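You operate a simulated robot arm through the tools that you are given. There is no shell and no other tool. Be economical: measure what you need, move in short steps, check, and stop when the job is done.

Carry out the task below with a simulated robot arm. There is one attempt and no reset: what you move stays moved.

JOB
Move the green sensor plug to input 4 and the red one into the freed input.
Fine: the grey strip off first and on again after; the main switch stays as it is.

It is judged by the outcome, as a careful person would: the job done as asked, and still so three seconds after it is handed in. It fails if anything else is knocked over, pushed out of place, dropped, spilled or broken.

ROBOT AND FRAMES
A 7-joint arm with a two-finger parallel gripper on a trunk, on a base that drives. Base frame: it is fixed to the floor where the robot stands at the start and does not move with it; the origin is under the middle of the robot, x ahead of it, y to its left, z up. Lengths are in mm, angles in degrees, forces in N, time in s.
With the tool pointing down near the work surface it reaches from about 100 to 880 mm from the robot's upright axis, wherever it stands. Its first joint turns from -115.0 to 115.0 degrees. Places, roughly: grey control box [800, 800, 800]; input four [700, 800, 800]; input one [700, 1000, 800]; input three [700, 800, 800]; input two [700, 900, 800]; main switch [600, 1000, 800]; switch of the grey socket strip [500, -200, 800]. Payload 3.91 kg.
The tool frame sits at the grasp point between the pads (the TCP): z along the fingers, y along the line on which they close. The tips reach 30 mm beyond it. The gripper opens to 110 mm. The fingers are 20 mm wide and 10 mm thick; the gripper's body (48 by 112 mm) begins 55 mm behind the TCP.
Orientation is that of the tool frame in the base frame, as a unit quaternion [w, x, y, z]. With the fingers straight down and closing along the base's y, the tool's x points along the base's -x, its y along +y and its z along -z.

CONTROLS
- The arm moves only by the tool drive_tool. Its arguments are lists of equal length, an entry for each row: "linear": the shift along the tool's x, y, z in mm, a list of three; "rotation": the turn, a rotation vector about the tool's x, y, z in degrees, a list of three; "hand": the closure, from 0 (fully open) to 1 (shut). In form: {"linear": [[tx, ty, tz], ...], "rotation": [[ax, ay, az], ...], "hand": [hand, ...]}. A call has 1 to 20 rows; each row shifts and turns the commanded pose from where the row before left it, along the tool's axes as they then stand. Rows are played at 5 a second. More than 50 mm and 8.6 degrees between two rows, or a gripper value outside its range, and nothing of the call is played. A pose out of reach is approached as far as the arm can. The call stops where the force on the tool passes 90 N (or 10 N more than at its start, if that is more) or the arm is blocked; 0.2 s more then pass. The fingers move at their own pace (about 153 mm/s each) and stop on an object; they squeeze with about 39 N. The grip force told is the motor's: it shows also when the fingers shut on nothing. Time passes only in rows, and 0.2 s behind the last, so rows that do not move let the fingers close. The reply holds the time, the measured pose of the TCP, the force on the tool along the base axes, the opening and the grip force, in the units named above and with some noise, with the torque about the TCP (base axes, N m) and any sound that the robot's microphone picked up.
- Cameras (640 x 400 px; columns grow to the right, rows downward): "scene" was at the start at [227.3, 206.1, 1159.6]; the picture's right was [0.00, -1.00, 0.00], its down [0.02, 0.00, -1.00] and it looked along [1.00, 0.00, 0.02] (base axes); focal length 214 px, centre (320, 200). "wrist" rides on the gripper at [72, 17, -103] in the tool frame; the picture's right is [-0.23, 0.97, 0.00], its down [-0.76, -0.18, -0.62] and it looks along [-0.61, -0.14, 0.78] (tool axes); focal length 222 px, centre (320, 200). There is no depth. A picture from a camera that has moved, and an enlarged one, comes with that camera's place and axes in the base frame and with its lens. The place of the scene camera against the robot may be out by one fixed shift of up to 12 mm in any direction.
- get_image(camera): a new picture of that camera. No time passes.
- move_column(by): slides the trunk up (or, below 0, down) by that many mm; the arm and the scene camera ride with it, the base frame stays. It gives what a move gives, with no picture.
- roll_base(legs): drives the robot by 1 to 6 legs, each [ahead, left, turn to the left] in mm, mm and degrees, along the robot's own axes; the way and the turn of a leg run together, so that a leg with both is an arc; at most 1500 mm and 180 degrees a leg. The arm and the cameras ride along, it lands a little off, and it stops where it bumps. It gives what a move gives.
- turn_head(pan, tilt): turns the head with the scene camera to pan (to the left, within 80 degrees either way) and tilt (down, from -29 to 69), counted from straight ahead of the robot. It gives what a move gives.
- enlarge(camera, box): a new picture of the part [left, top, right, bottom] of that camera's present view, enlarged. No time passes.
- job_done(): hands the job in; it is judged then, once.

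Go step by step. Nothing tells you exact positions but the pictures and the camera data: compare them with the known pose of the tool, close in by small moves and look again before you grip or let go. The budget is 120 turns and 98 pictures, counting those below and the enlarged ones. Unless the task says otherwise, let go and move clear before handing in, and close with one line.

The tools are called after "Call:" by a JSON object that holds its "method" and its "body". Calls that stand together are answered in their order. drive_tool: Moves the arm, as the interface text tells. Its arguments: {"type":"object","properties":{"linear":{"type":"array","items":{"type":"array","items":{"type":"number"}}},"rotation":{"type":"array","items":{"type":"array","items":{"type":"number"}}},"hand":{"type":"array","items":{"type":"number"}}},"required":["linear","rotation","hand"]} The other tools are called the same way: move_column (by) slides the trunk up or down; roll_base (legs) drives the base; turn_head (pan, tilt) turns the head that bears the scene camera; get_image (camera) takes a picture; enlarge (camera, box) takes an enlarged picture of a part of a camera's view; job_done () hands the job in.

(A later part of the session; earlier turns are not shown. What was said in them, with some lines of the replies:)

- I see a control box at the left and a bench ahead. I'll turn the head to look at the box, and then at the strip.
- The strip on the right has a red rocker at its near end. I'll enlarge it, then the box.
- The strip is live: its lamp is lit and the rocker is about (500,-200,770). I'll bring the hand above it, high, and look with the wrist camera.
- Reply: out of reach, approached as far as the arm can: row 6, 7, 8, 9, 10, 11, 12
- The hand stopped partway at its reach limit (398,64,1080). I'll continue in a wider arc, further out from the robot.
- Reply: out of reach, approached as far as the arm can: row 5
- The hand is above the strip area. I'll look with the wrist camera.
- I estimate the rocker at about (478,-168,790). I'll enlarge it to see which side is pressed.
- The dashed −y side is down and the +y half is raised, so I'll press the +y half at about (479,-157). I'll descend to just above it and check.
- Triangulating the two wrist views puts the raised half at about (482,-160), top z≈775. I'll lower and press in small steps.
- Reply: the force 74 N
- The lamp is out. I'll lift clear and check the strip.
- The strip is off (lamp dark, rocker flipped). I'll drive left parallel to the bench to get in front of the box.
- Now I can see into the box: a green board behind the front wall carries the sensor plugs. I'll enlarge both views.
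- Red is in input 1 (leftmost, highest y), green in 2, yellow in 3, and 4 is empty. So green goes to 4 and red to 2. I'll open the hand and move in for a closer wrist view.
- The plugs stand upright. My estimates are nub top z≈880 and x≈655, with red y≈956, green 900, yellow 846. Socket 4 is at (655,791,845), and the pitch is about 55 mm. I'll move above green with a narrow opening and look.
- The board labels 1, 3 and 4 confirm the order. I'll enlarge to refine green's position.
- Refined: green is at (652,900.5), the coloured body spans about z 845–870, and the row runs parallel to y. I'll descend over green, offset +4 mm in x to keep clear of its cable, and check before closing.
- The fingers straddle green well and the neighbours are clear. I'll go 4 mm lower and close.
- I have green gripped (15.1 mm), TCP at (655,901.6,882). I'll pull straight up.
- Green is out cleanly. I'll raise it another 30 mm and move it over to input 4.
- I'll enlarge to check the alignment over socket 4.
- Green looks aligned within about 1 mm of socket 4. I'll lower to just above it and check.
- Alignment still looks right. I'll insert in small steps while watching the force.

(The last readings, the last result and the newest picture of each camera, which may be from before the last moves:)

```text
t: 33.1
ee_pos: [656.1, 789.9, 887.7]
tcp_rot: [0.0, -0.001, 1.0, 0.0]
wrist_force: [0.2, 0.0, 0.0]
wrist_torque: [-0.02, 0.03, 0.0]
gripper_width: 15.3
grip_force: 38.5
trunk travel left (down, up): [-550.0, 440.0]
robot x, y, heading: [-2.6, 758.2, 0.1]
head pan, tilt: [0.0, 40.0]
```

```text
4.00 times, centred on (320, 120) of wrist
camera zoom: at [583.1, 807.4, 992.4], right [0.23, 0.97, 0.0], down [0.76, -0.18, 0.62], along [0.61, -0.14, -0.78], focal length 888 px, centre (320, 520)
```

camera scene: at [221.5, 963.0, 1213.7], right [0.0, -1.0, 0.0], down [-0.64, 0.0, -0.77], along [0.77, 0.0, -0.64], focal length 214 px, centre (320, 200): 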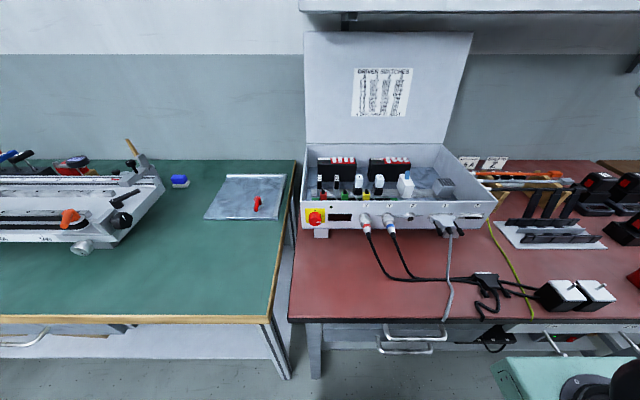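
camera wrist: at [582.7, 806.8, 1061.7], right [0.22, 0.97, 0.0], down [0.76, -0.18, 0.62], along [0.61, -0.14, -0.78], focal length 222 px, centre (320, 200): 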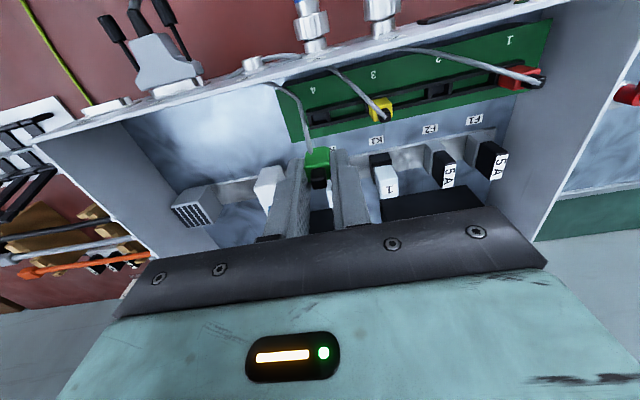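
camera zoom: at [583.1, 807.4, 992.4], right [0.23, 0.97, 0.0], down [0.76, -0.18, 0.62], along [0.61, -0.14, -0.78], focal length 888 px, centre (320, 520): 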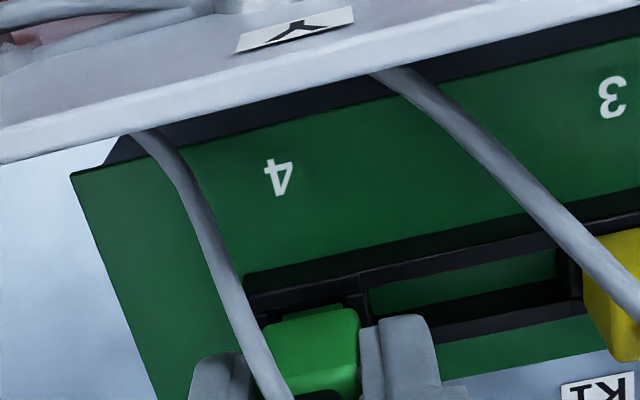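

It is entering without force. I'll continue to the seat.

Call:
{"method": "drive_tool", "body": {"linear": [[0, 0, 2], [0, 0, 2], [0, 0, 2], [0, 0, 1], [0, 0, 0]], "rotation": [[0, 0, 0], [0, 0, 0], [0, 0, 0], [0, 0, 0], [0, 0, 0]], "hand": [1, 1, 1, 1, 1]}}

Call:
{"method": "enlarge", "body": {"camera": "wrist", "box": [240, 70, 400, 170]}}

Call:
{"method": "enlarge", "body": {"camera": "scene", "box": [300, 160, 428, 240]}}

```text
t: 34.3
ee_pos: [655.7, 789.9, 882.3]
tcp_rot: [0.0, -0.001, 1.0, 0.0]
wrist_force: [-4.8, -2.5, 10.8]
wrist_torque: [-0.13, 0.2, -0.03]
gripper_width: 15.2
grip_force: 38.6
trunk travel left (down, up): [-550.0, 440.0]
robot x, y, heading: [1.3, 755.8, 0.1]
head pan, tilt: [0.0, 40.0]
```

```text
4.00 times, centred on (320, 120) of wrist
camera zoom: at [582.8, 806.7, 986.2], right [0.23, 0.97, 0.0], down [0.76, -0.18, 0.62], along [0.61, -0.14, -0.78], focal length 888 px, centre (320, 520)
```

zoom: 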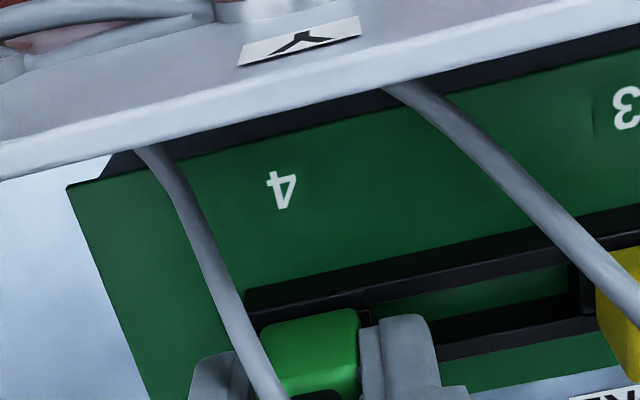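

```text
5.00 times, centred on (364, 200) of scene
camera zoom: at [221.0, 962.8, 1214.1], right [0.0, -1.0, 0.0], down [-0.64, 0.0, -0.77], along [0.77, 0.0, -0.64], focal length 1072 px, centre (100, 200)
```

zoom: 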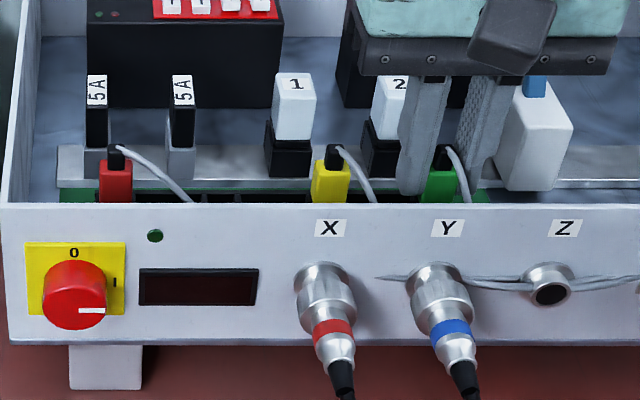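

Force is building (11 N) at the original seat height. I'll press 2 mm more to seat it fully.

Call:
{"method": "drive_tool", "body": {"linear": [[0, 0, 1], [0, 0, 1], [0, 0, 0]], "rotation": [[0, 0, 0], [0, 0, 0], [0, 0, 0]], "hand": [1, 1, 1]}}

```text
t: 35.1
ee_pos: [655.5, 789.8, 882.2]
tcp_rot: [0.002, -0.001, 1.0, 0.002]
wrist_force: [-7.4, -5.7, 37.6]
wrist_torque: [-0.23, 0.41, 0.01]
gripper_width: 15.2
grip_force: 39.3
trunk travel left (down, up): [-550.0, 440.0]
robot x, y, heading: [-3.0, 754.8, 0.5]
head pan, tilt: [0.0, 40.0]
```

It has bottomed out: 38 N with no further travel, at the same height as when it was seated before. I'll relieve the force, release, and rise.

Call:
{"method": "drive_tool", "body": {"linear": [[0, 0, -2], [0, 0, 0], [0, 0, 0], [0, 0, -10], [0, 0, -20], [0, 0, -25], [0, 0, -20], [0, 0, 0]], "rotation": [[0, 0, 0], [0, 0, 0], [0, 0, 0], [0, 0, 0], [0, 0, 0], [0, 0, 0], [0, 0, 0], [0, 0, 0]], "hand": [1, 0.6, 0.6, 0.6, 0.6, 0.6, 0.6, 0.6]}}

Call:
{"method": "enlarge", "body": {"camera": "wrist", "box": [240, 50, 480, 200]}}

Call:
{"method": "enlarge", "body": {"camera": "scene", "box": [300, 160, 428, 240]}}

```text
t: 36.9
ee_pos: [656.0, 791.2, 956.5]
tcp_rot: [0.0, 0.0, 1.0, 0.0]
wrist_force: [0.2, 0.6, -0.7]
wrist_torque: [-0.01, -0.02, -0.05]
gripper_width: 43.7
grip_force: 0.1
trunk travel left (down, up): [-550.0, 440.0]
robot x, y, heading: [-0.5, 752.5, 0.0]
head pan, tilt: [0.0, 40.0]
```

```text
2.67 times, centred on (360, 125) of wrist
camera zoom: at [583.2, 807.3, 1061.1], right [0.23, 0.97, 0.0], down [0.76, -0.18, 0.62], along [0.61, -0.14, -0.78], focal length 592 px, centre (213, 400)
```

zoom: 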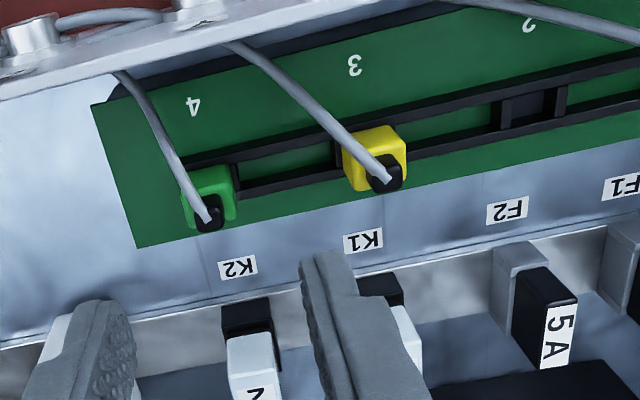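

```text
5.00 times, centred on (364, 200) of scene
camera zoom: at [221.5, 963.0, 1213.8], right [0.0, -1.0, 0.0], down [-0.64, 0.0, -0.77], along [0.77, 0.0, -0.64], focal length 1072 px, centre (100, 200)
```

zoom: 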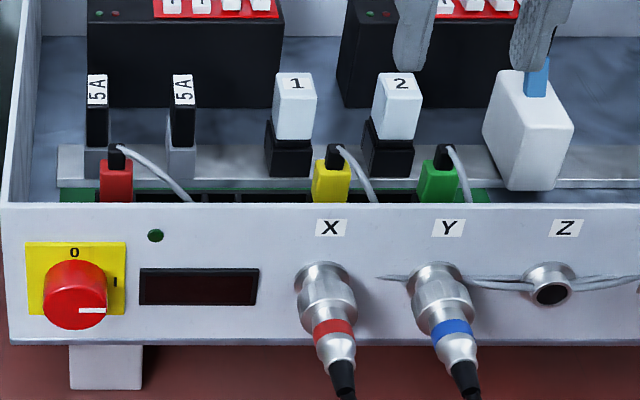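

Green is seated level with yellow. I'll move over red.

Call:
{"method": "drive_tool", "body": {"linear": [[0, 42, 0], [0, 42, 0], [0, 42, 0], [0, 40, 0], [0, 0, 0]], "rotation": [[0, 0, 0], [0, 0, 0], [0, 0, 0], [0, 0, 0], [0, 0, 0]], "hand": [0.6, 0.6, 0.6, 0.6, 0.6]}}

Call:
{"method": "enlarge", "body": {"camera": "wrist", "box": [180, 60, 420, 210]}}

```text
t: 38.1
ee_pos: [656.3, 955.8, 957.1]
tcp_rot: [0.0, 0.0, 1.0, -0.001]
wrist_force: [-0.3, -0.8, -1.1]
wrist_torque: [-0.02, -0.03, 0.0]
gripper_width: 44.0
grip_force: 0.2
trunk travel left (down, up): [-550.0, 440.0]
robot x, y, heading: [-0.6, 759.0, 0.0]
head pan, tilt: [0.0, 40.0]
```

```text
2.67 times, centred on (300, 135) of wrist
camera zoom: at [583.2, 973.1, 1060.9], right [0.23, 0.97, 0.0], down [0.76, -0.18, 0.62], along [0.61, -0.14, -0.78], focal length 592 px, centre (373, 373)
```

zoom: 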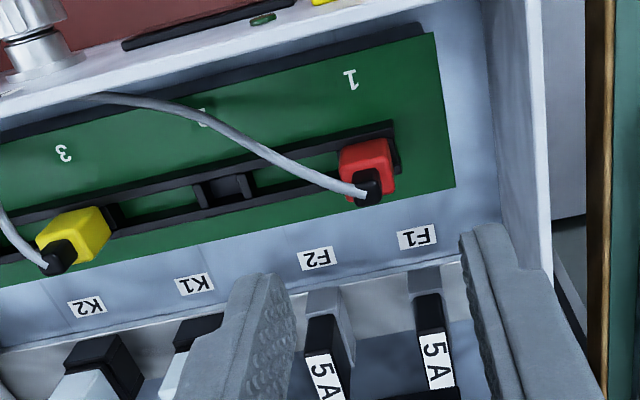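

It is aligned over red. I'll descend and grip.

Call:
{"method": "drive_tool", "body": {"linear": [[0, 1, 25], [0, 0, 25], [0, 0, 15], [0, 0, 10], [0, 0, 0], [0, 0, 0], [0, 0, 0], [0, 0, 0]], "rotation": [[0, 0, 0], [0, 0, 0], [0, 0, 0], [0, 0, 0], [0, 0, 0], [0, 0, 0], [0, 0, 0], [0, 0, 0]], "hand": [0.6, 0.6, 0.6, 0.6, 0.6, 1, 1, 1]}}

Call:
{"method": "enlarge", "body": {"camera": "scene", "box": [300, 160, 428, 240]}}

```text
t: 39.9
ee_pos: [656.9, 955.6, 880.7]
tcp_rot: [-0.001, -0.001, 1.0, 0.0]
wrist_force: [1.2, -6.7, 0.6]
wrist_torque: [-0.22, -0.03, 0.02]
gripper_width: 15.2
grip_force: 39.4
trunk travel left (down, up): [-550.0, 440.0]
robot x, y, heading: [-0.1, 755.8, -0.1]
head pan, tilt: [0.0, 40.0]
```

```text
5.00 times, centred on (364, 200) of scene
camera zoom: at [221.6, 962.7, 1213.8], right [0.0, -1.0, 0.0], down [-0.64, 0.0, -0.77], along [0.77, 0.0, -0.64], focal length 1072 px, centre (100, 200)
```

zoom: 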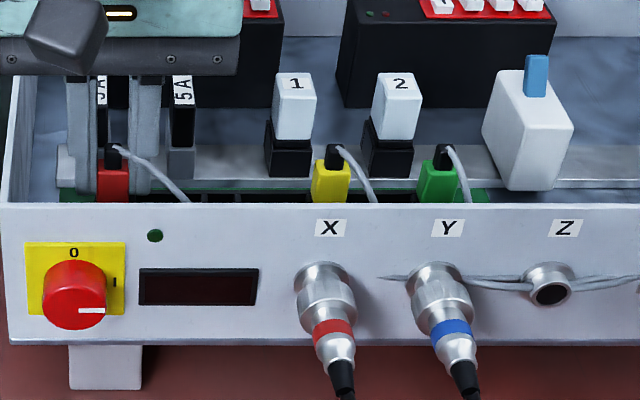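

Red is gripped (15.2 mm). I'll pull it straight up.

Call:
{"method": "drive_tool", "body": {"linear": [[0, 0, -4], [0, 0, -6], [0, 0, -10], [0, 0, -12], [0, 0, -12], [0, 0, 0], [0, 0, 0]], "rotation": [[0, 0, 0], [0, 0, 0], [0, 0, 0], [0, 0, 0], [0, 0, 0], [0, 0, 0], [0, 0, 0]], "hand": [1, 1, 1, 1, 1, 1, 1]}}

Call:
{"method": "enlarge", "body": {"camera": "scene", "box": [300, 150, 428, 230]}}

```text
t: 41.5
ee_pos: [655.8, 956.6, 926.8]
tcp_rot: [0.0, -0.001, 1.0, 0.0]
wrist_force: [-0.6, 0.3, 0.2]
wrist_torque: [0.01, 0.0, -0.02]
gripper_width: 15.4
grip_force: 39.8
trunk travel left (down, up): [-550.0, 440.0]
robot x, y, heading: [-1.2, 757.6, -0.0]
head pan, tilt: [0.0, 40.0]
```

```text
5.00 times, centred on (364, 190) of scene
camera zoom: at [221.6, 963.1, 1213.8], right [0.0, -1.0, 0.0], down [-0.64, 0.0, -0.77], along [0.77, 0.0, -0.64], focal length 1072 px, centre (100, 250)
```

zoom: 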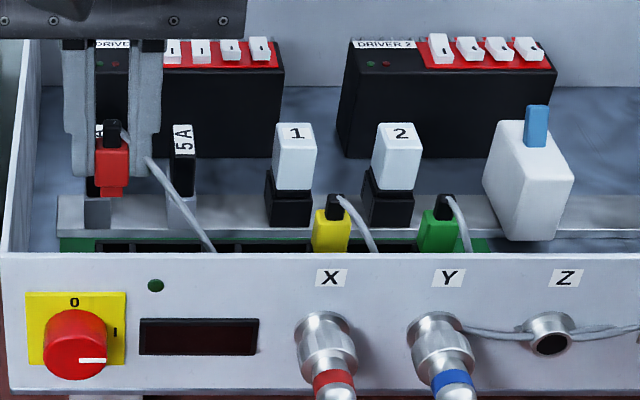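

Red is out. I'll shift to input 2 and lower part way.

Call:
{"method": "drive_tool", "body": {"linear": [[0, -28, 0], [0, -28, 0], [0, 0, 15], [0, 0, 11], [0, 0, 0], [0, 0, 0]], "rotation": [[0, 0, 0], [0, 0, 0], [0, 0, 0], [0, 0, 0], [0, 0, 0], [0, 0, 0]], "hand": [1, 1, 1, 1, 1, 1]}}

Call:
{"method": "enlarge", "body": {"camera": "wrist", "box": [240, 70, 400, 170]}}

```text
t: 42.9
ee_pos: [655.1, 901.1, 899.5]
tcp_rot: [0.0, 0.0, 1.0, -0.001]
wrist_force: [-0.1, -0.1, -0.3]
wrist_torque: [0.04, 0.01, 0.0]
gripper_width: 15.3
grip_force: 38.5
trunk travel left (down, up): [-550.0, 440.0]
robot x, y, heading: [0.1, 759.1, 0.1]
head pan, tilt: [0.0, 40.0]
```

```text
4.00 times, centred on (320, 120) of wrist
camera zoom: at [583.0, 917.9, 1003.4], right [0.23, 0.97, 0.0], down [0.76, -0.18, 0.62], along [0.61, -0.14, -0.78], focal length 888 px, centre (320, 520)
```

zoom: 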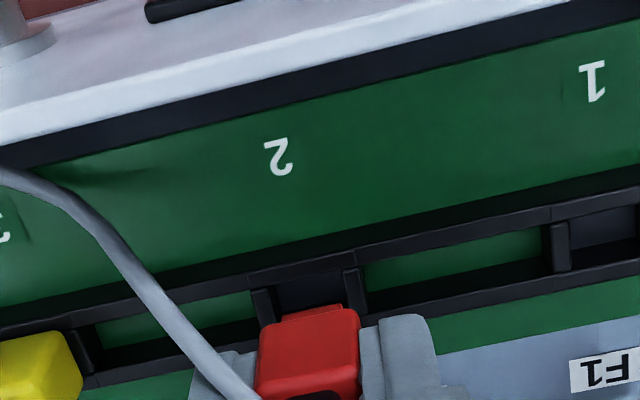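

The picture matches the green insertion at input 4, so red is aligned. I'll insert.

Call:
{"method": "drive_tool", "body": {"linear": [[0, 0, 4], [0, 0, 4], [0, 0, 2], [0, 0, 2], [0, 0, 2], [0, 0, 2], [0, 0, 1], [0, 0, 1], [0, 0, 0]], "rotation": [[0, 0, 0], [0, 0, 0], [0, 0, 0], [0, 0, 0], [0, 0, 0], [0, 0, 0], [0, 0, 0], [0, 0, 0], [0, 0, 0]], "hand": [1, 1, 1, 1, 1, 1, 1, 1, 1]}}

Call:
{"method": "enlarge", "body": {"camera": "scene", "box": [300, 160, 428, 240]}}

```text
t: 44.9
ee_pos: [656.8, 902.1, 883.2]
tcp_rot: [0.002, -0.001, 1.0, 0.002]
wrist_force: [3.6, -0.6, 38.0]
wrist_torque: [0.18, 0.0, 0.01]
gripper_width: 14.8
grip_force: 39.1
trunk travel left (down, up): [-550.0, 440.0]
robot x, y, heading: [0.5, 754.1, -0.1]
head pan, tilt: [0.0, 40.0]
```

```text
5.00 times, centred on (364, 200) of scene
camera zoom: at [220.5, 962.8, 1214.1], right [0.0, -1.0, 0.0], down [-0.64, 0.0, -0.77], along [0.77, 0.0, -0.64], focal length 1072 px, centre (100, 200)
```

zoom: 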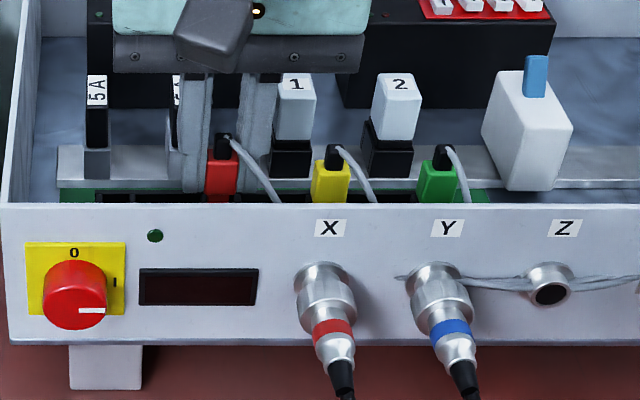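

Red sits about 5 mm too high with 38 N on it, so it is caught on the socket edge. I'll look closer.

Call:
{"method": "enlarge", "body": {"camera": "wrist", "box": [240, 70, 400, 170]}}

```text
4.00 times, centred on (320, 120) of wrist
camera zoom: at [582.8, 918.3, 987.1], right [0.23, 0.97, 0.0], down [0.76, -0.18, 0.63], along [0.61, -0.14, -0.78], focal length 888 px, centre (320, 520)
```

zoom: 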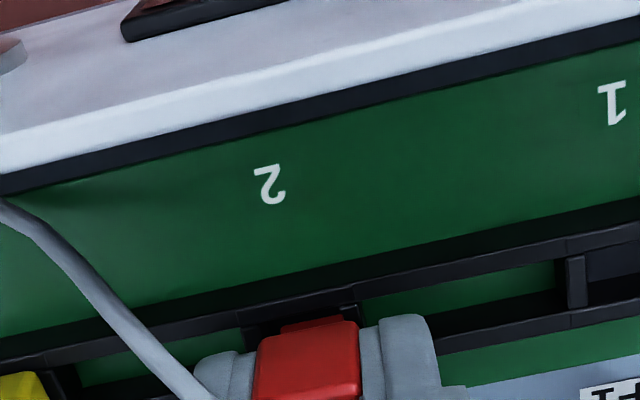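

I'll lift 8 mm and look at the plug against the socket.

Call:
{"method": "drive_tool", "body": {"linear": [[0, 0, -4], [0, 0, -6], [0, 0, 0], [0, 0, 0]], "rotation": [[0, 0, 0], [0, 0, 0], [0, 0, 0], [0, 0, 0]], "hand": [1, 1, 1, 1]}}

Call:
{"method": "enlarge", "body": {"camera": "wrist", "box": [272, 90, 368, 150]}}

Call:
{"method": "enlarge", "body": {"camera": "scene", "box": [310, 170, 374, 210]}}

```text
t: 45.9
ee_pos: [656.3, 900.4, 891.7]
tcp_rot: [-0.001, -0.001, 1.0, 0.0]
wrist_force: [0.2, 0.1, 0.1]
wrist_torque: [0.03, 0.02, 0.01]
gripper_width: 15.1
grip_force: 38.6
trunk travel left (down, up): [-550.0, 440.0]
robot x, y, heading: [-4.8, 759.4, -0.0]
head pan, tilt: [0.0, 40.0]
```

```text
6.67 times, centred on (320, 120) of wrist
camera zoom: at [583.1, 917.9, 995.3], right [0.23, 0.97, 0.0], down [0.76, -0.18, 0.62], along [0.61, -0.14, -0.78], focal length 1481 px, centre (320, 733)
```

zoom: 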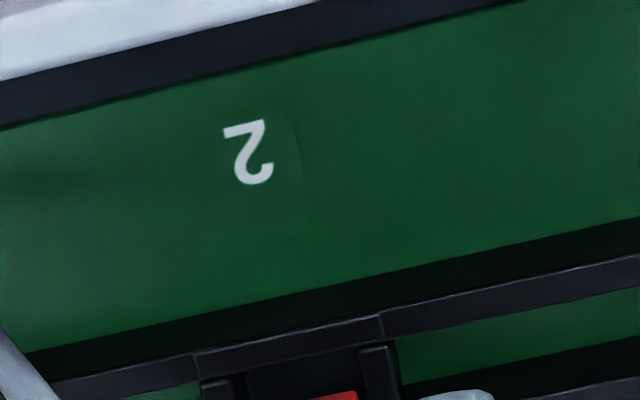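

```text
10.00 times, centred on (342, 190) of scene
camera zoom: at [221.5, 963.0, 1213.7], right [0.0, -1.0, 0.0], down [-0.64, 0.0, -0.77], along [0.77, 0.0, -0.64], focal length 2145 px, centre (100, 300)
```

zoom: 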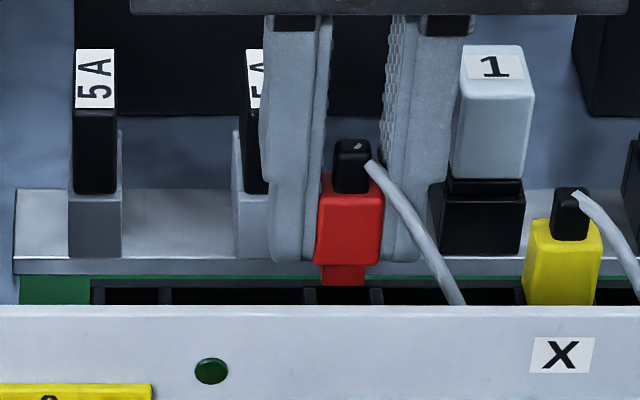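

Call:
{"method": "enlarge", "body": {"camera": "scene", "box": [326, 184, 358, 204]}}

Call:
{"method": "enlarge", "body": {"camera": "wrist", "box": [272, 124, 368, 184]}}

```text
16.00 times, centred on (342, 194) of scene
camera zoom: at [221.5, 963.0, 1213.7], right [0.0, -1.0, 0.0], down [-0.64, 0.0, -0.77], along [0.77, 0.0, -0.64], focal length 3432 px, centre (-32, 296)
```

zoom: 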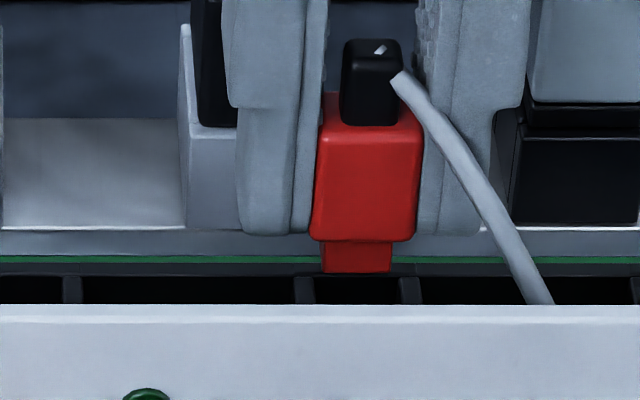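

```text
6.67 times, centred on (320, 154) of wrist
camera zoom: at [583.1, 917.9, 995.3], right [0.23, 0.97, 0.0], down [0.76, -0.18, 0.62], along [0.61, -0.14, -0.78], focal length 1481 px, centre (320, 507)
```

zoom: 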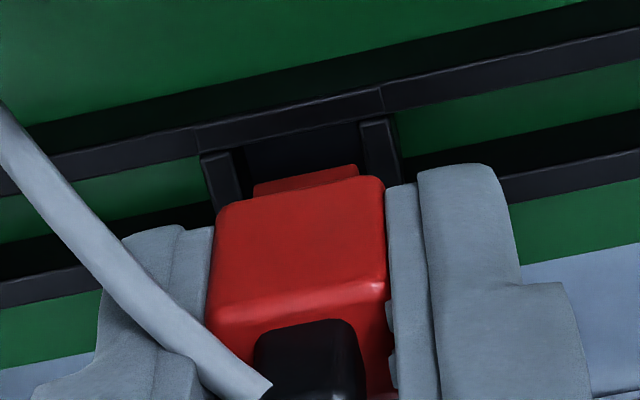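

In the scene view the tongue looks centred in y (±1 mm clearance). I'll retry slowly for a few millimetres, watching force and picture.

Call:
{"method": "drive_tool", "body": {"linear": [[0, -0.4, 1.5], [0, 0, 1.5], [0, 0, 1.5], [0, 0, 0]], "rotation": [[0, 0, 0], [0, 0, 0], [0, 0, 0], [0, 0, 0]], "hand": [1, 1, 1, 1]}}

Call:
{"method": "enlarge", "body": {"camera": "scene", "box": [326, 184, 358, 204]}}

Call:
{"method": "enlarge", "body": {"camera": "wrist", "box": [272, 124, 368, 184]}}

```text
t: 46.9
ee_pos: [655.6, 901.2, 886.8]
tcp_rot: [-0.001, -0.001, 1.0, 0.0]
wrist_force: [-0.3, -0.2, -0.9]
wrist_torque: [0.01, 0.03, 0.0]
gripper_width: 15.3
grip_force: 39.4
trunk travel left (down, up): [-550.0, 440.0]
robot x, y, heading: [-2.7, 755.2, 0.1]
head pan, tilt: [0.0, 40.0]
```

```text
16.00 times, centred on (342, 194) of scene
camera zoom: at [221.6, 963.0, 1213.8], right [0.0, -1.0, 0.0], down [-0.64, 0.0, -0.77], along [0.77, 0.0, -0.64], focal length 3432 px, centre (-32, 296)
```

zoom: 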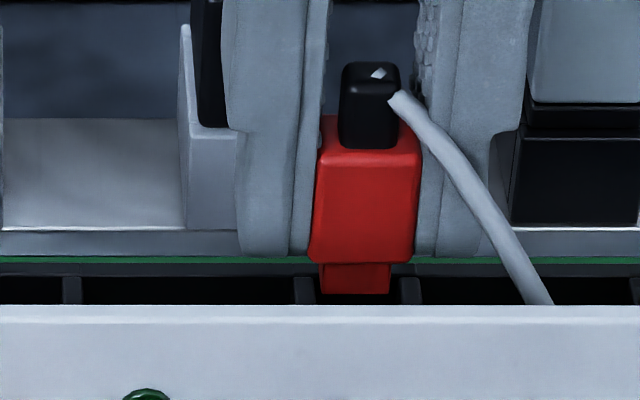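

```text
6.67 times, centred on (320, 154) of wrist
camera zoom: at [582.9, 917.8, 991.0], right [0.23, 0.97, 0.0], down [0.76, -0.18, 0.62], along [0.61, -0.14, -0.78], focal length 1481 px, centre (320, 507)
```

zoom: 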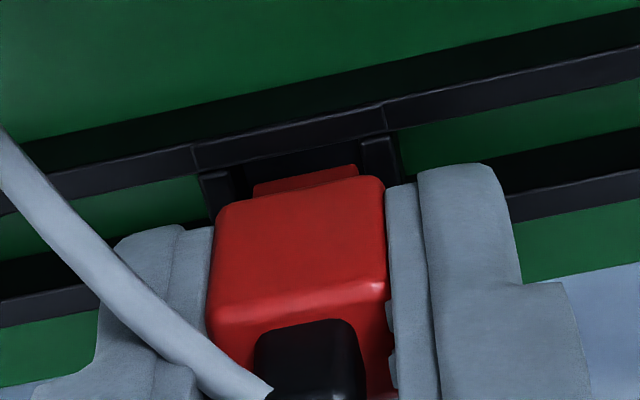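

Red is now about 4 mm above the seat with no force, so the tongue has entered this time. I'll continue gently.

Call:
{"method": "drive_tool", "body": {"linear": [[0, -0.4, 1], [0, 0, 1], [0, 0, 1], [0, 0, 0]], "rotation": [[0, 0, 0], [0, 0, 0], [0, 0, 0], [0, 0, 0]], "hand": [1, 1, 1, 1]}}

Call:
{"method": "enlarge", "body": {"camera": "scene", "box": [326, 180, 374, 210]}}

```text
t: 47.9
ee_pos: [655.3, 901.7, 885.2]
tcp_rot: [-0.001, -0.001, 1.0, 0.001]
wrist_force: [0.0, 0.4, -0.1]
wrist_torque: [-0.01, 0.0, -0.01]
gripper_width: 15.2
grip_force: 39.4
trunk travel left (down, up): [-550.0, 440.0]
robot x, y, heading: [-1.3, 757.0, 0.3]
head pan, tilt: [0.0, 40.0]
```

```text
13.33 times, centred on (350, 195) of scene
camera zoom: at [221.6, 963.1, 1213.8], right [0.0, -1.0, 0.0], down [-0.64, 0.0, -0.77], along [0.77, 0.0, -0.64], focal length 2860 px, centre (-80, 267)
```

zoom: 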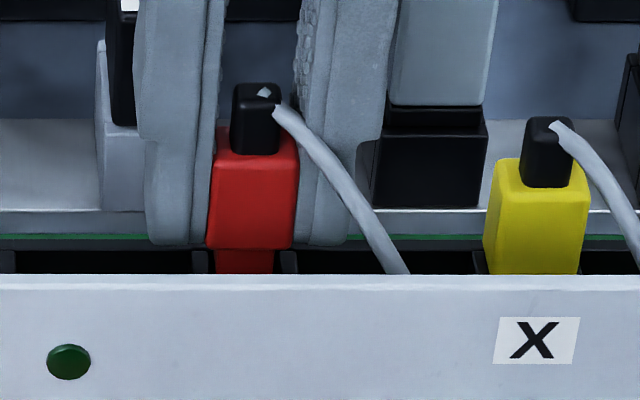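

The tongue is about 2 mm above the socket and centred in y. The two views suggest it sits about 1.2 mm too far in +x, and green also showed a −x reaction force. I'll shift −1.2 mm in x and try again.

Call:
{"method": "drive_tool", "body": {"linear": [[1.2, 0, 0], [0, 0, 1], [0, 0, 1], [0, 0, 1], [0, 0, 1], [0, 0, 0]], "rotation": [[0, 0, 0], [0, 0, 0], [0, 0, 0], [0, 0, 0], [0, 0, 0], [0, 0, 0]], "hand": [1, 1, 1, 1, 1, 1]}}

Call:
{"method": "enlarge", "body": {"camera": "scene", "box": [326, 180, 374, 210]}}

```text
t: 49.3
ee_pos: [653.9, 901.1, 879.2]
tcp_rot: [0.001, -0.001, 1.0, 0.0]
wrist_force: [4.5, 0.4, -2.5]
wrist_torque: [0.02, -0.22, 0.01]
gripper_width: 15.4
grip_force: 39.3
trunk travel left (down, up): [-550.0, 440.0]
robot x, y, heading: [-1.2, 756.4, -0.1]
head pan, tilt: [0.0, 40.0]
```

```text
13.33 times, centred on (350, 195) of scene
camera zoom: at [221.8, 963.1, 1213.6], right [0.0, -1.0, 0.0], down [-0.64, 0.0, -0.77], along [0.77, 0.0, -0.64], focal length 2860 px, centre (-80, 267)
```

zoom: 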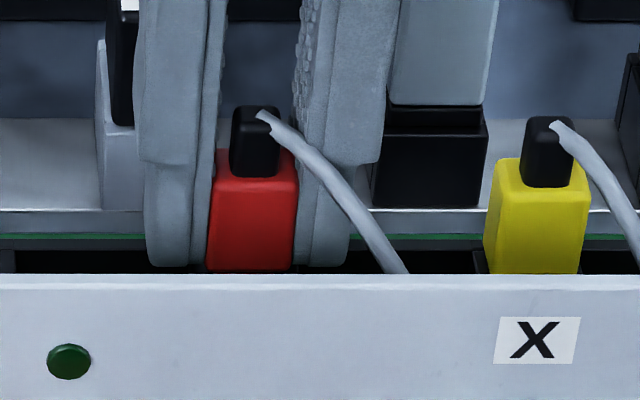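

The tongue is in now, about 2.6 mm from the seat. I'll release, take a slightly higher grip, and push it home.

Call:
{"method": "drive_tool", "body": {"linear": [[-0.6, 0, 0], [0, 0, 0], [0, 0, 0], [0, 0, -5], [0, 0, 0], [0, 0, 0], [0, 0, 0], [0, 0, 0]], "rotation": [[0, 0, 0], [0, 0, 0], [0, 0, 0], [0, 0, 0], [0, 0, 0], [0, 0, 0], [0, 0, 0], [0, 0, 0]], "hand": [1, 0.75, 0.75, 0.75, 0.75, 1, 1, 1]}}

Call:
{"method": "drive_tool", "body": {"linear": [[0, 0, 1], [0, 0, 1], [0, 0, 1], [0, 0, 1], [0, 0, 0]], "rotation": [[0, 0, 0], [0, 0, 0], [0, 0, 0], [0, 0, 0], [0, 0, 0]], "hand": [1, 1, 1, 1, 1]}}

Call:
{"method": "enlarge", "body": {"camera": "scene", "box": [326, 180, 374, 210]}}

```text
t: 51.1
ee_pos: [655.9, 900.2, 885.7]
tcp_rot: [0.0, 0.0, 1.0, -0.001]
wrist_force: [-0.5, -0.9, -0.7]
wrist_torque: [-0.01, -0.01, 0.03]
gripper_width: 15.3
grip_force: 38.9
trunk travel left (down, up): [-550.0, 440.0]
robot x, y, heading: [-3.5, 754.3, 0.0]
head pan, tilt: [0.0, 40.0]
```

```text
t: 52.3
ee_pos: [655.9, 900.4, 882.7]
tcp_rot: [0.003, -0.001, 1.0, 0.001]
wrist_force: [5.1, -6.3, 38.4]
wrist_torque: [-0.2, 0.0, -0.01]
gripper_width: 15.4
grip_force: 38.5
trunk travel left (down, up): [-550.0, 440.0]
robot x, y, heading: [-2.0, 755.7, -0.4]
head pan, tilt: [0.0, 40.0]
```

```text
13.33 times, centred on (350, 195) of scene
camera zoom: at [220.6, 962.5, 1214.3], right [0.0, -1.0, 0.0], down [-0.64, 0.0, -0.77], along [0.77, 0.0, -0.64], focal length 2860 px, centre (-80, 267)
```

zoom: 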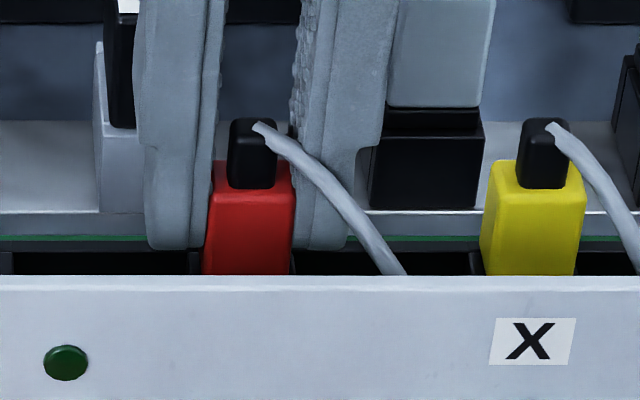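

Red is now level with yellow and bottomed out at 38 N. I'll release and rise, then verify.

Call:
{"method": "drive_tool", "body": {"linear": [[0, 0, -2], [0, 0, 0], [0, 0, 0], [0, 0, -10], [0, 0, -25], [0, 0, -35], [0, 0, -40], [0, 0, 0]], "rotation": [[0, 0, 0], [0, 0, 0], [0, 0, 0], [0, 0, 0], [0, 0, 0], [0, 0, 0], [0, 0, 0], [0, 0, 0]], "hand": [1, 0.6, 0.6, 0.6, 0.6, 0.6, 0.6, 0.6]}}

Call:
{"method": "enlarge", "body": {"camera": "wrist", "box": [180, 60, 420, 210]}}

Call:
{"method": "enlarge", "body": {"camera": "scene", "box": [300, 150, 428, 230]}}

```text
t: 54.1
ee_pos: [656.2, 900.5, 993.2]
tcp_rot: [0.0, -0.001, 1.0, 0.0]
wrist_force: [-0.5, -0.1, -0.2]
wrist_torque: [0.0, -0.02, -0.01]
gripper_width: 44.1
grip_force: 0.1
trunk travel left (down, up): [-550.0, 440.0]
robot x, y, heading: [-2.3, 756.2, -0.2]
head pan, tilt: [0.0, 40.0]
```

```text
2.67 times, centred on (300, 135) of wrist
camera zoom: at [582.9, 917.5, 1098.0], right [0.23, 0.97, 0.0], down [0.76, -0.18, 0.62], along [0.61, -0.14, -0.78], focal length 592 px, centre (373, 373)
```

zoom: 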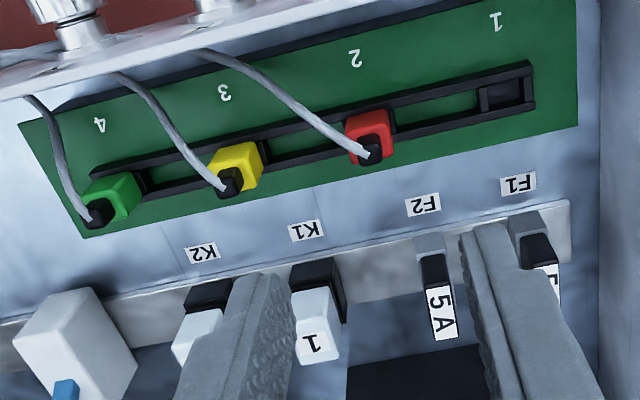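

```text
5.00 times, centred on (364, 190) of scene
camera zoom: at [221.6, 963.0, 1213.7], right [0.0, -1.0, 0.0], down [-0.64, 0.0, -0.77], along [0.77, 0.0, -0.64], focal length 1072 px, centre (100, 250)
```

zoom: 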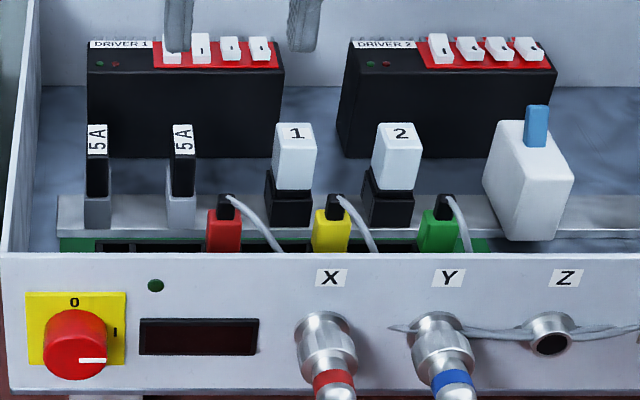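

Green is in 4, red in 2, yellow in 3, all level. I'll retract the arm along the way it came, drive back and switch the strip on.

Call:
{"method": "drive_tool", "body": {"linear": [[32, 0, -10], [32, 0, 0], [32, 0, 0], [10, -37, -21], [10, -37, -21], [10, -37, -21], [10, -37, -21], [10, -37, -21], [10, -37, -21], [10, -37, -21], [10, -41, -21], [0, 0, 0]], "rotation": [[0, 0, 0], [0, 0, 0], [0, 0, 0], [0, 0, 0], [0, 0, 0], [0, 0, 0], [0, 0, 0], [0, 0, 0], [0, 0, 0], [0, 0, 0], [0, 0, 0], [0, 0, 0]], "hand": [0.6, 0.6, 0.6, 1, 1, 1, 1, 1, 1, 1, 1, 1]}}

Call:
{"method": "move_column", "body": {"by": -120}}

Call:
{"method": "roll_base", "body": {"legs": [[0, -756, 0]]}}

Call:
{"method": "turn_head", "body": {"pan": -40, "tilt": 40}}

Call:
{"method": "get_image", "body": {"camera": "scene"}}

Call:
{"method": "enlarge", "body": {"camera": "wrist", "box": [160, 50, 480, 250]}}

```text
t: 56.7
ee_pos: [479.2, 599.6, 1172.0]
tcp_rot: [0.0, -0.001, 1.0, 0.001]
wrist_force: [0.4, 0.2, -0.6]
wrist_torque: [-0.05, -0.04, -0.04]
gripper_width: 0.2
grip_force: 37.6
trunk travel left (down, up): [-550.0, 440.0]
robot x, y, heading: [0.8, 756.5, 0.2]
head pan, tilt: [0.0, 40.0]
```

```text
t: 58.2
ee_pos: [479.7, 601.0, 1051.0]
tcp_rot: [0.0, -0.002, 1.0, 0.0]
wrist_force: [-0.6, 0.3, 0.7]
wrist_torque: [0.0, 0.0, 0.02]
gripper_width: 0.2
grip_force: 37.4
trunk travel left (down, up): [-430.0, 560.0]
robot x, y, heading: [-2.2, 755.7, -0.0]
head pan, tilt: [0.0, 40.0]
```

```text
t: 62.2
ee_pos: [480.3, -152.5, 1052.0]
tcp_rot: [-0.001, -0.002, 1.0, -0.001]
wrist_force: [-0.6, 0.3, 0.8]
wrist_torque: [-0.02, 0.03, -0.03]
gripper_width: 0.0
grip_force: 37.9
trunk travel left (down, up): [-430.0, 560.0]
robot x, y, heading: [1.7, 6.7, 0.2]
head pan, tilt: [0.0, 40.0]
```

```text
t: 63.3
ee_pos: [482.0, -151.6, 1050.4]
tcp_rot: [0.0, -0.002, 1.0, 0.0]
wrist_force: [-0.2, 0.1, 1.0]
wrist_torque: [-0.02, 0.0, -0.01]
gripper_width: 0.0
grip_force: 37.8
trunk travel left (down, up): [-430.0, 560.0]
robot x, y, heading: [2.5, 8.7, 0.1]
head pan, tilt: [-40.0, 40.0]
```

```text
36 pictures are left
camera scene: at [203.7, 156.2, 1093.8], right [-0.64, -0.77, 0.0], down [-0.49, 0.41, -0.77], along [0.59, -0.49, -0.64], focal length 214 px, centre (320, 200)
```

scene: 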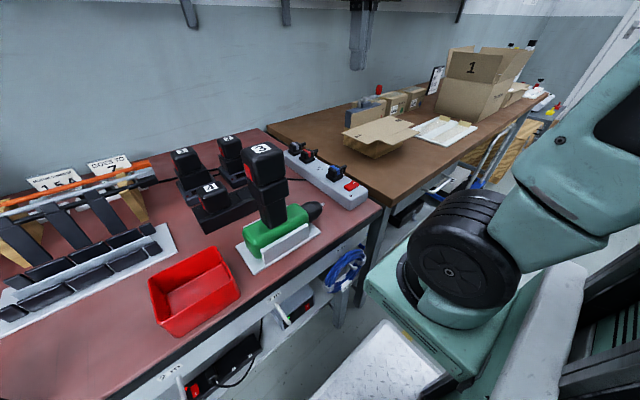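

```text
2.00 times, centred on (320, 150) of wrist
camera zoom: at [408.3, -135.5, 1155.5], right [0.22, 0.97, 0.0], down [0.76, -0.18, 0.62], along [0.61, -0.14, -0.78], focal length 444 px, centre (320, 300)
```

zoom: 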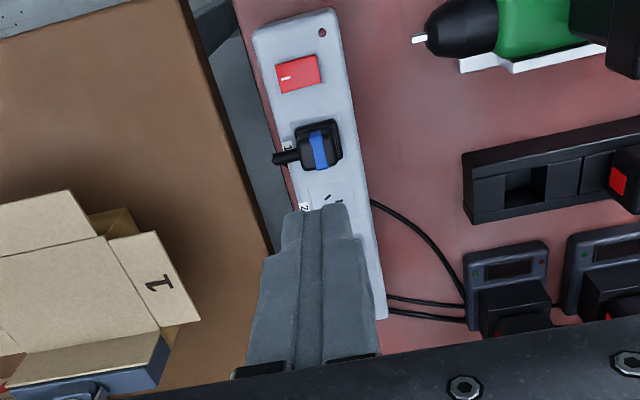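

The strip is still off. The dashed half is at about (482,-177.5), so I'll position above it.

Call:
{"method": "drive_tool", "body": {"linear": [[0, -25.5, 20], [0, 0, 45], [0, 0, 45], [0, 0, 45], [0, 0, 45], [0, 0, 15], [0, 0, 0]], "rotation": [[0, 0, 0], [0, 0, 0], [0, 0, 0], [0, 0, 0], [0, 0, 0], [0, 0, 0], [0, 0, 0]], "hand": [1, 1, 1, 1, 1, 1, 1]}}

Call:
{"method": "enlarge", "body": {"camera": "wrist", "box": [200, 100, 440, 250]}}

Call:
{"method": "enlarge", "body": {"camera": "scene", "box": [310, 150, 390, 200]}}

```text
t: 64.9
ee_pos: [481.6, -176.2, 836.0]
tcp_rot: [0.001, -0.001, 1.0, -0.001]
wrist_force: [-0.3, 0.1, -0.1]
wrist_torque: [-0.03, 0.01, 0.0]
gripper_width: 0.1
grip_force: 37.6
trunk travel left (down, up): [-430.0, 560.0]
robot x, y, heading: [-1.8, 3.5, 0.1]
head pan, tilt: [-40.0, 40.0]
```

```text
2.67 times, centred on (320, 175) of wrist
camera zoom: at [408.3, -159.9, 939.5], right [0.22, 0.97, 0.0], down [0.76, -0.18, 0.62], along [0.61, -0.14, -0.78], focal length 592 px, centre (320, 267)
```

zoom: 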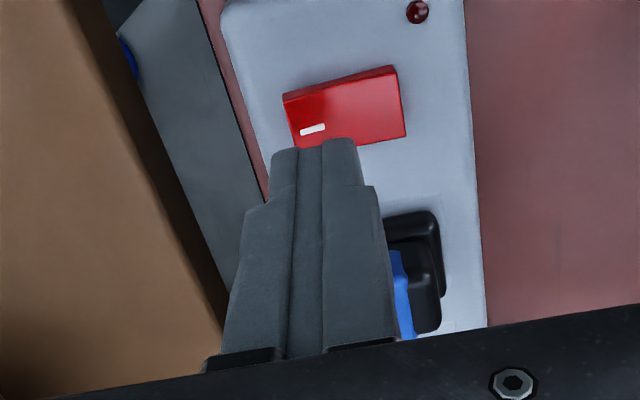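

```text
8.00 times, centred on (350, 175) of scene
camera zoom: at [203.7, 156.2, 1093.8], right [-0.64, -0.77, 0.0], down [-0.49, 0.41, -0.77], along [0.59, -0.49, -0.64], focal length 1716 px, centre (80, 400)
```

zoom: 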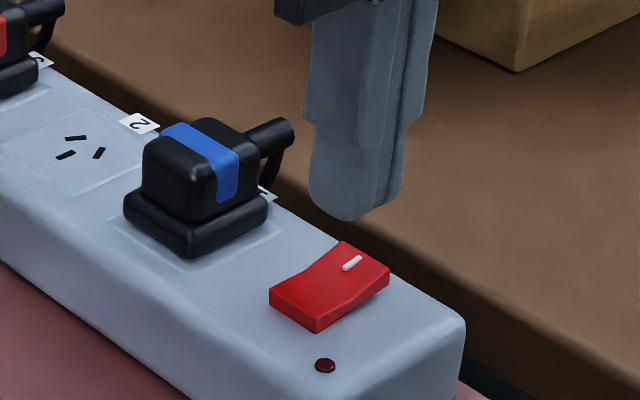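

It is lined up on the dashed half. Pressing now.

Call:
{"method": "drive_tool", "body": {"linear": [[1, -1, 10], [0, 0, 6], [0, 0, 5], [0, 0, 4], [0, 0, 0]], "rotation": [[0, 0, 0], [0, 0, 0], [0, 0, 0], [0, 0, 0], [0, 0, 0]], "hand": [1, 1, 1, 1, 1]}}

Call:
{"method": "enlarge", "body": {"camera": "scene", "box": [310, 150, 390, 200]}}

```text
t: 66.1
ee_pos: [480.4, -179.4, 813.7]
tcp_rot: [0.003, -0.001, 1.0, -0.001]
wrist_force: [-8.4, -4.2, 46.1]
wrist_torque: [0.31, 0.36, 0.14]
gripper_width: 0.0
grip_force: 37.7
trunk travel left (down, up): [-430.0, 560.0]
robot x, y, heading: [-1.4, 2.3, 0.4]
head pan, tilt: [-40.0, 40.0]
```

```text
8.00 times, centred on (350, 175) of scene
camera zoom: at [202.4, 156.3, 1094.7], right [-0.64, -0.77, 0.0], down [-0.49, 0.41, -0.77], along [0.59, -0.49, -0.64], focal length 1716 px, centre (80, 400)
```

zoom: 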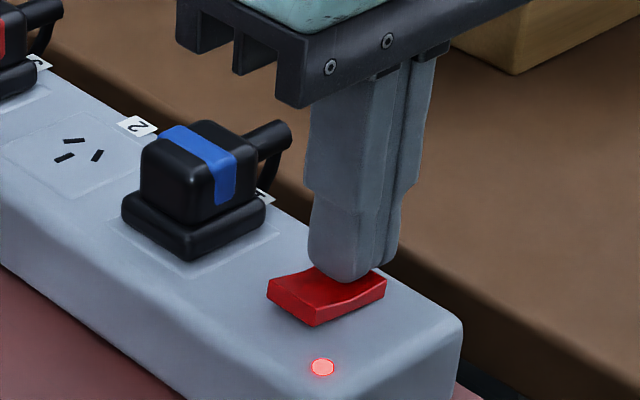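

The lamp is lit again. I'll lift clear, then check the strip and the box.

Call:
{"method": "drive_tool", "body": {"linear": [[0, 0, -20], [0, 0, -40], [0, 0, -45], [0, 0, -45], [0, 0, -45], [0, 0, -45], [0, 0, 0]], "rotation": [[0, 0, 0], [0, 0, 0], [0, 0, 0], [0, 0, 0], [0, 0, 0], [0, 0, 0], [0, 0, 0]], "hand": [1, 1, 1, 1, 1, 1, 1]}}

Call:
{"method": "enlarge", "body": {"camera": "scene", "box": [290, 130, 402, 200]}}

Call:
{"method": "turn_head", "body": {"pan": 50, "tilt": 30}}

Call:
{"method": "enlarge", "body": {"camera": "scene", "box": [260, 120, 440, 232]}}

```text
t: 67.7
ee_pos: [478.5, -177.9, 1052.7]
tcp_rot: [0.0, -0.002, 1.0, 0.0]
wrist_force: [-0.6, 0.0, 0.4]
wrist_torque: [0.02, 0.0, 0.03]
gripper_width: 0.0
grip_force: 37.8
trunk travel left (down, up): [-430.0, 560.0]
robot x, y, heading: [2.6, 6.1, 0.2]
head pan, tilt: [-40.0, 40.0]
```

```text
5.71 times, centred on (346, 165) of scene
camera zoom: at [203.7, 156.2, 1093.8], right [-0.64, -0.77, 0.0], down [-0.49, 0.41, -0.77], along [0.59, -0.49, -0.64], focal length 1226 px, centre (171, 400)
```

zoom: 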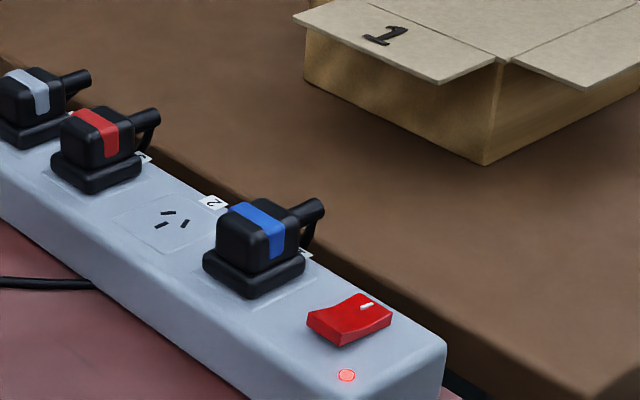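

```text
t: 69.4
ee_pos: [478.3, -178.2, 1054.3]
tcp_rot: [0.0, -0.001, 1.0, 0.0]
wrist_force: [0.6, -0.5, -0.1]
wrist_torque: [0.03, 0.01, -0.03]
gripper_width: 0.0
grip_force: 37.8
trunk travel left (down, up): [-430.0, 560.0]
robot x, y, heading: [0.9, 3.7, 0.2]
head pan, tilt: [50.0, 30.0]
```

```text
3.56 times, centred on (350, 176) of scene
camera zoom: at [196.4, 280.0, 1109.1], right [0.77, -0.64, 0.0], down [-0.32, -0.38, -0.87], along [0.56, 0.66, -0.5], focal length 763 px, centre (213, 285)
```

zoom: 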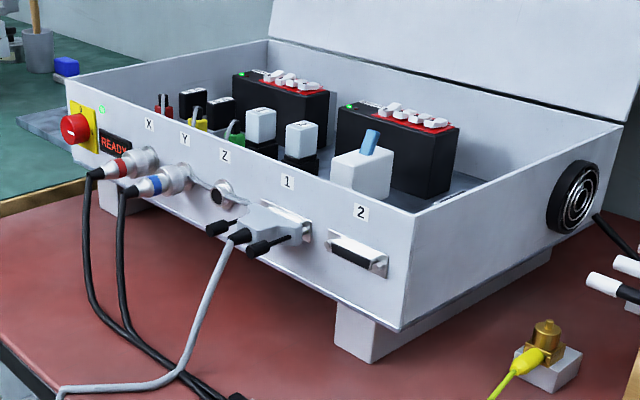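

The strip's lamp is lit, the box shows READY, and the plugs sit red in 2, yellow in 3, green in 4. The main switch was not touched, so I'm handing in.

Call:
{"method": "job_done", "body": {}}

```text
The job is handed in.
```

The green sensor plug is now in input 4 and the red one in input 2; I switched the grey strip off first and back on afterwards, and left the main switch as it was.
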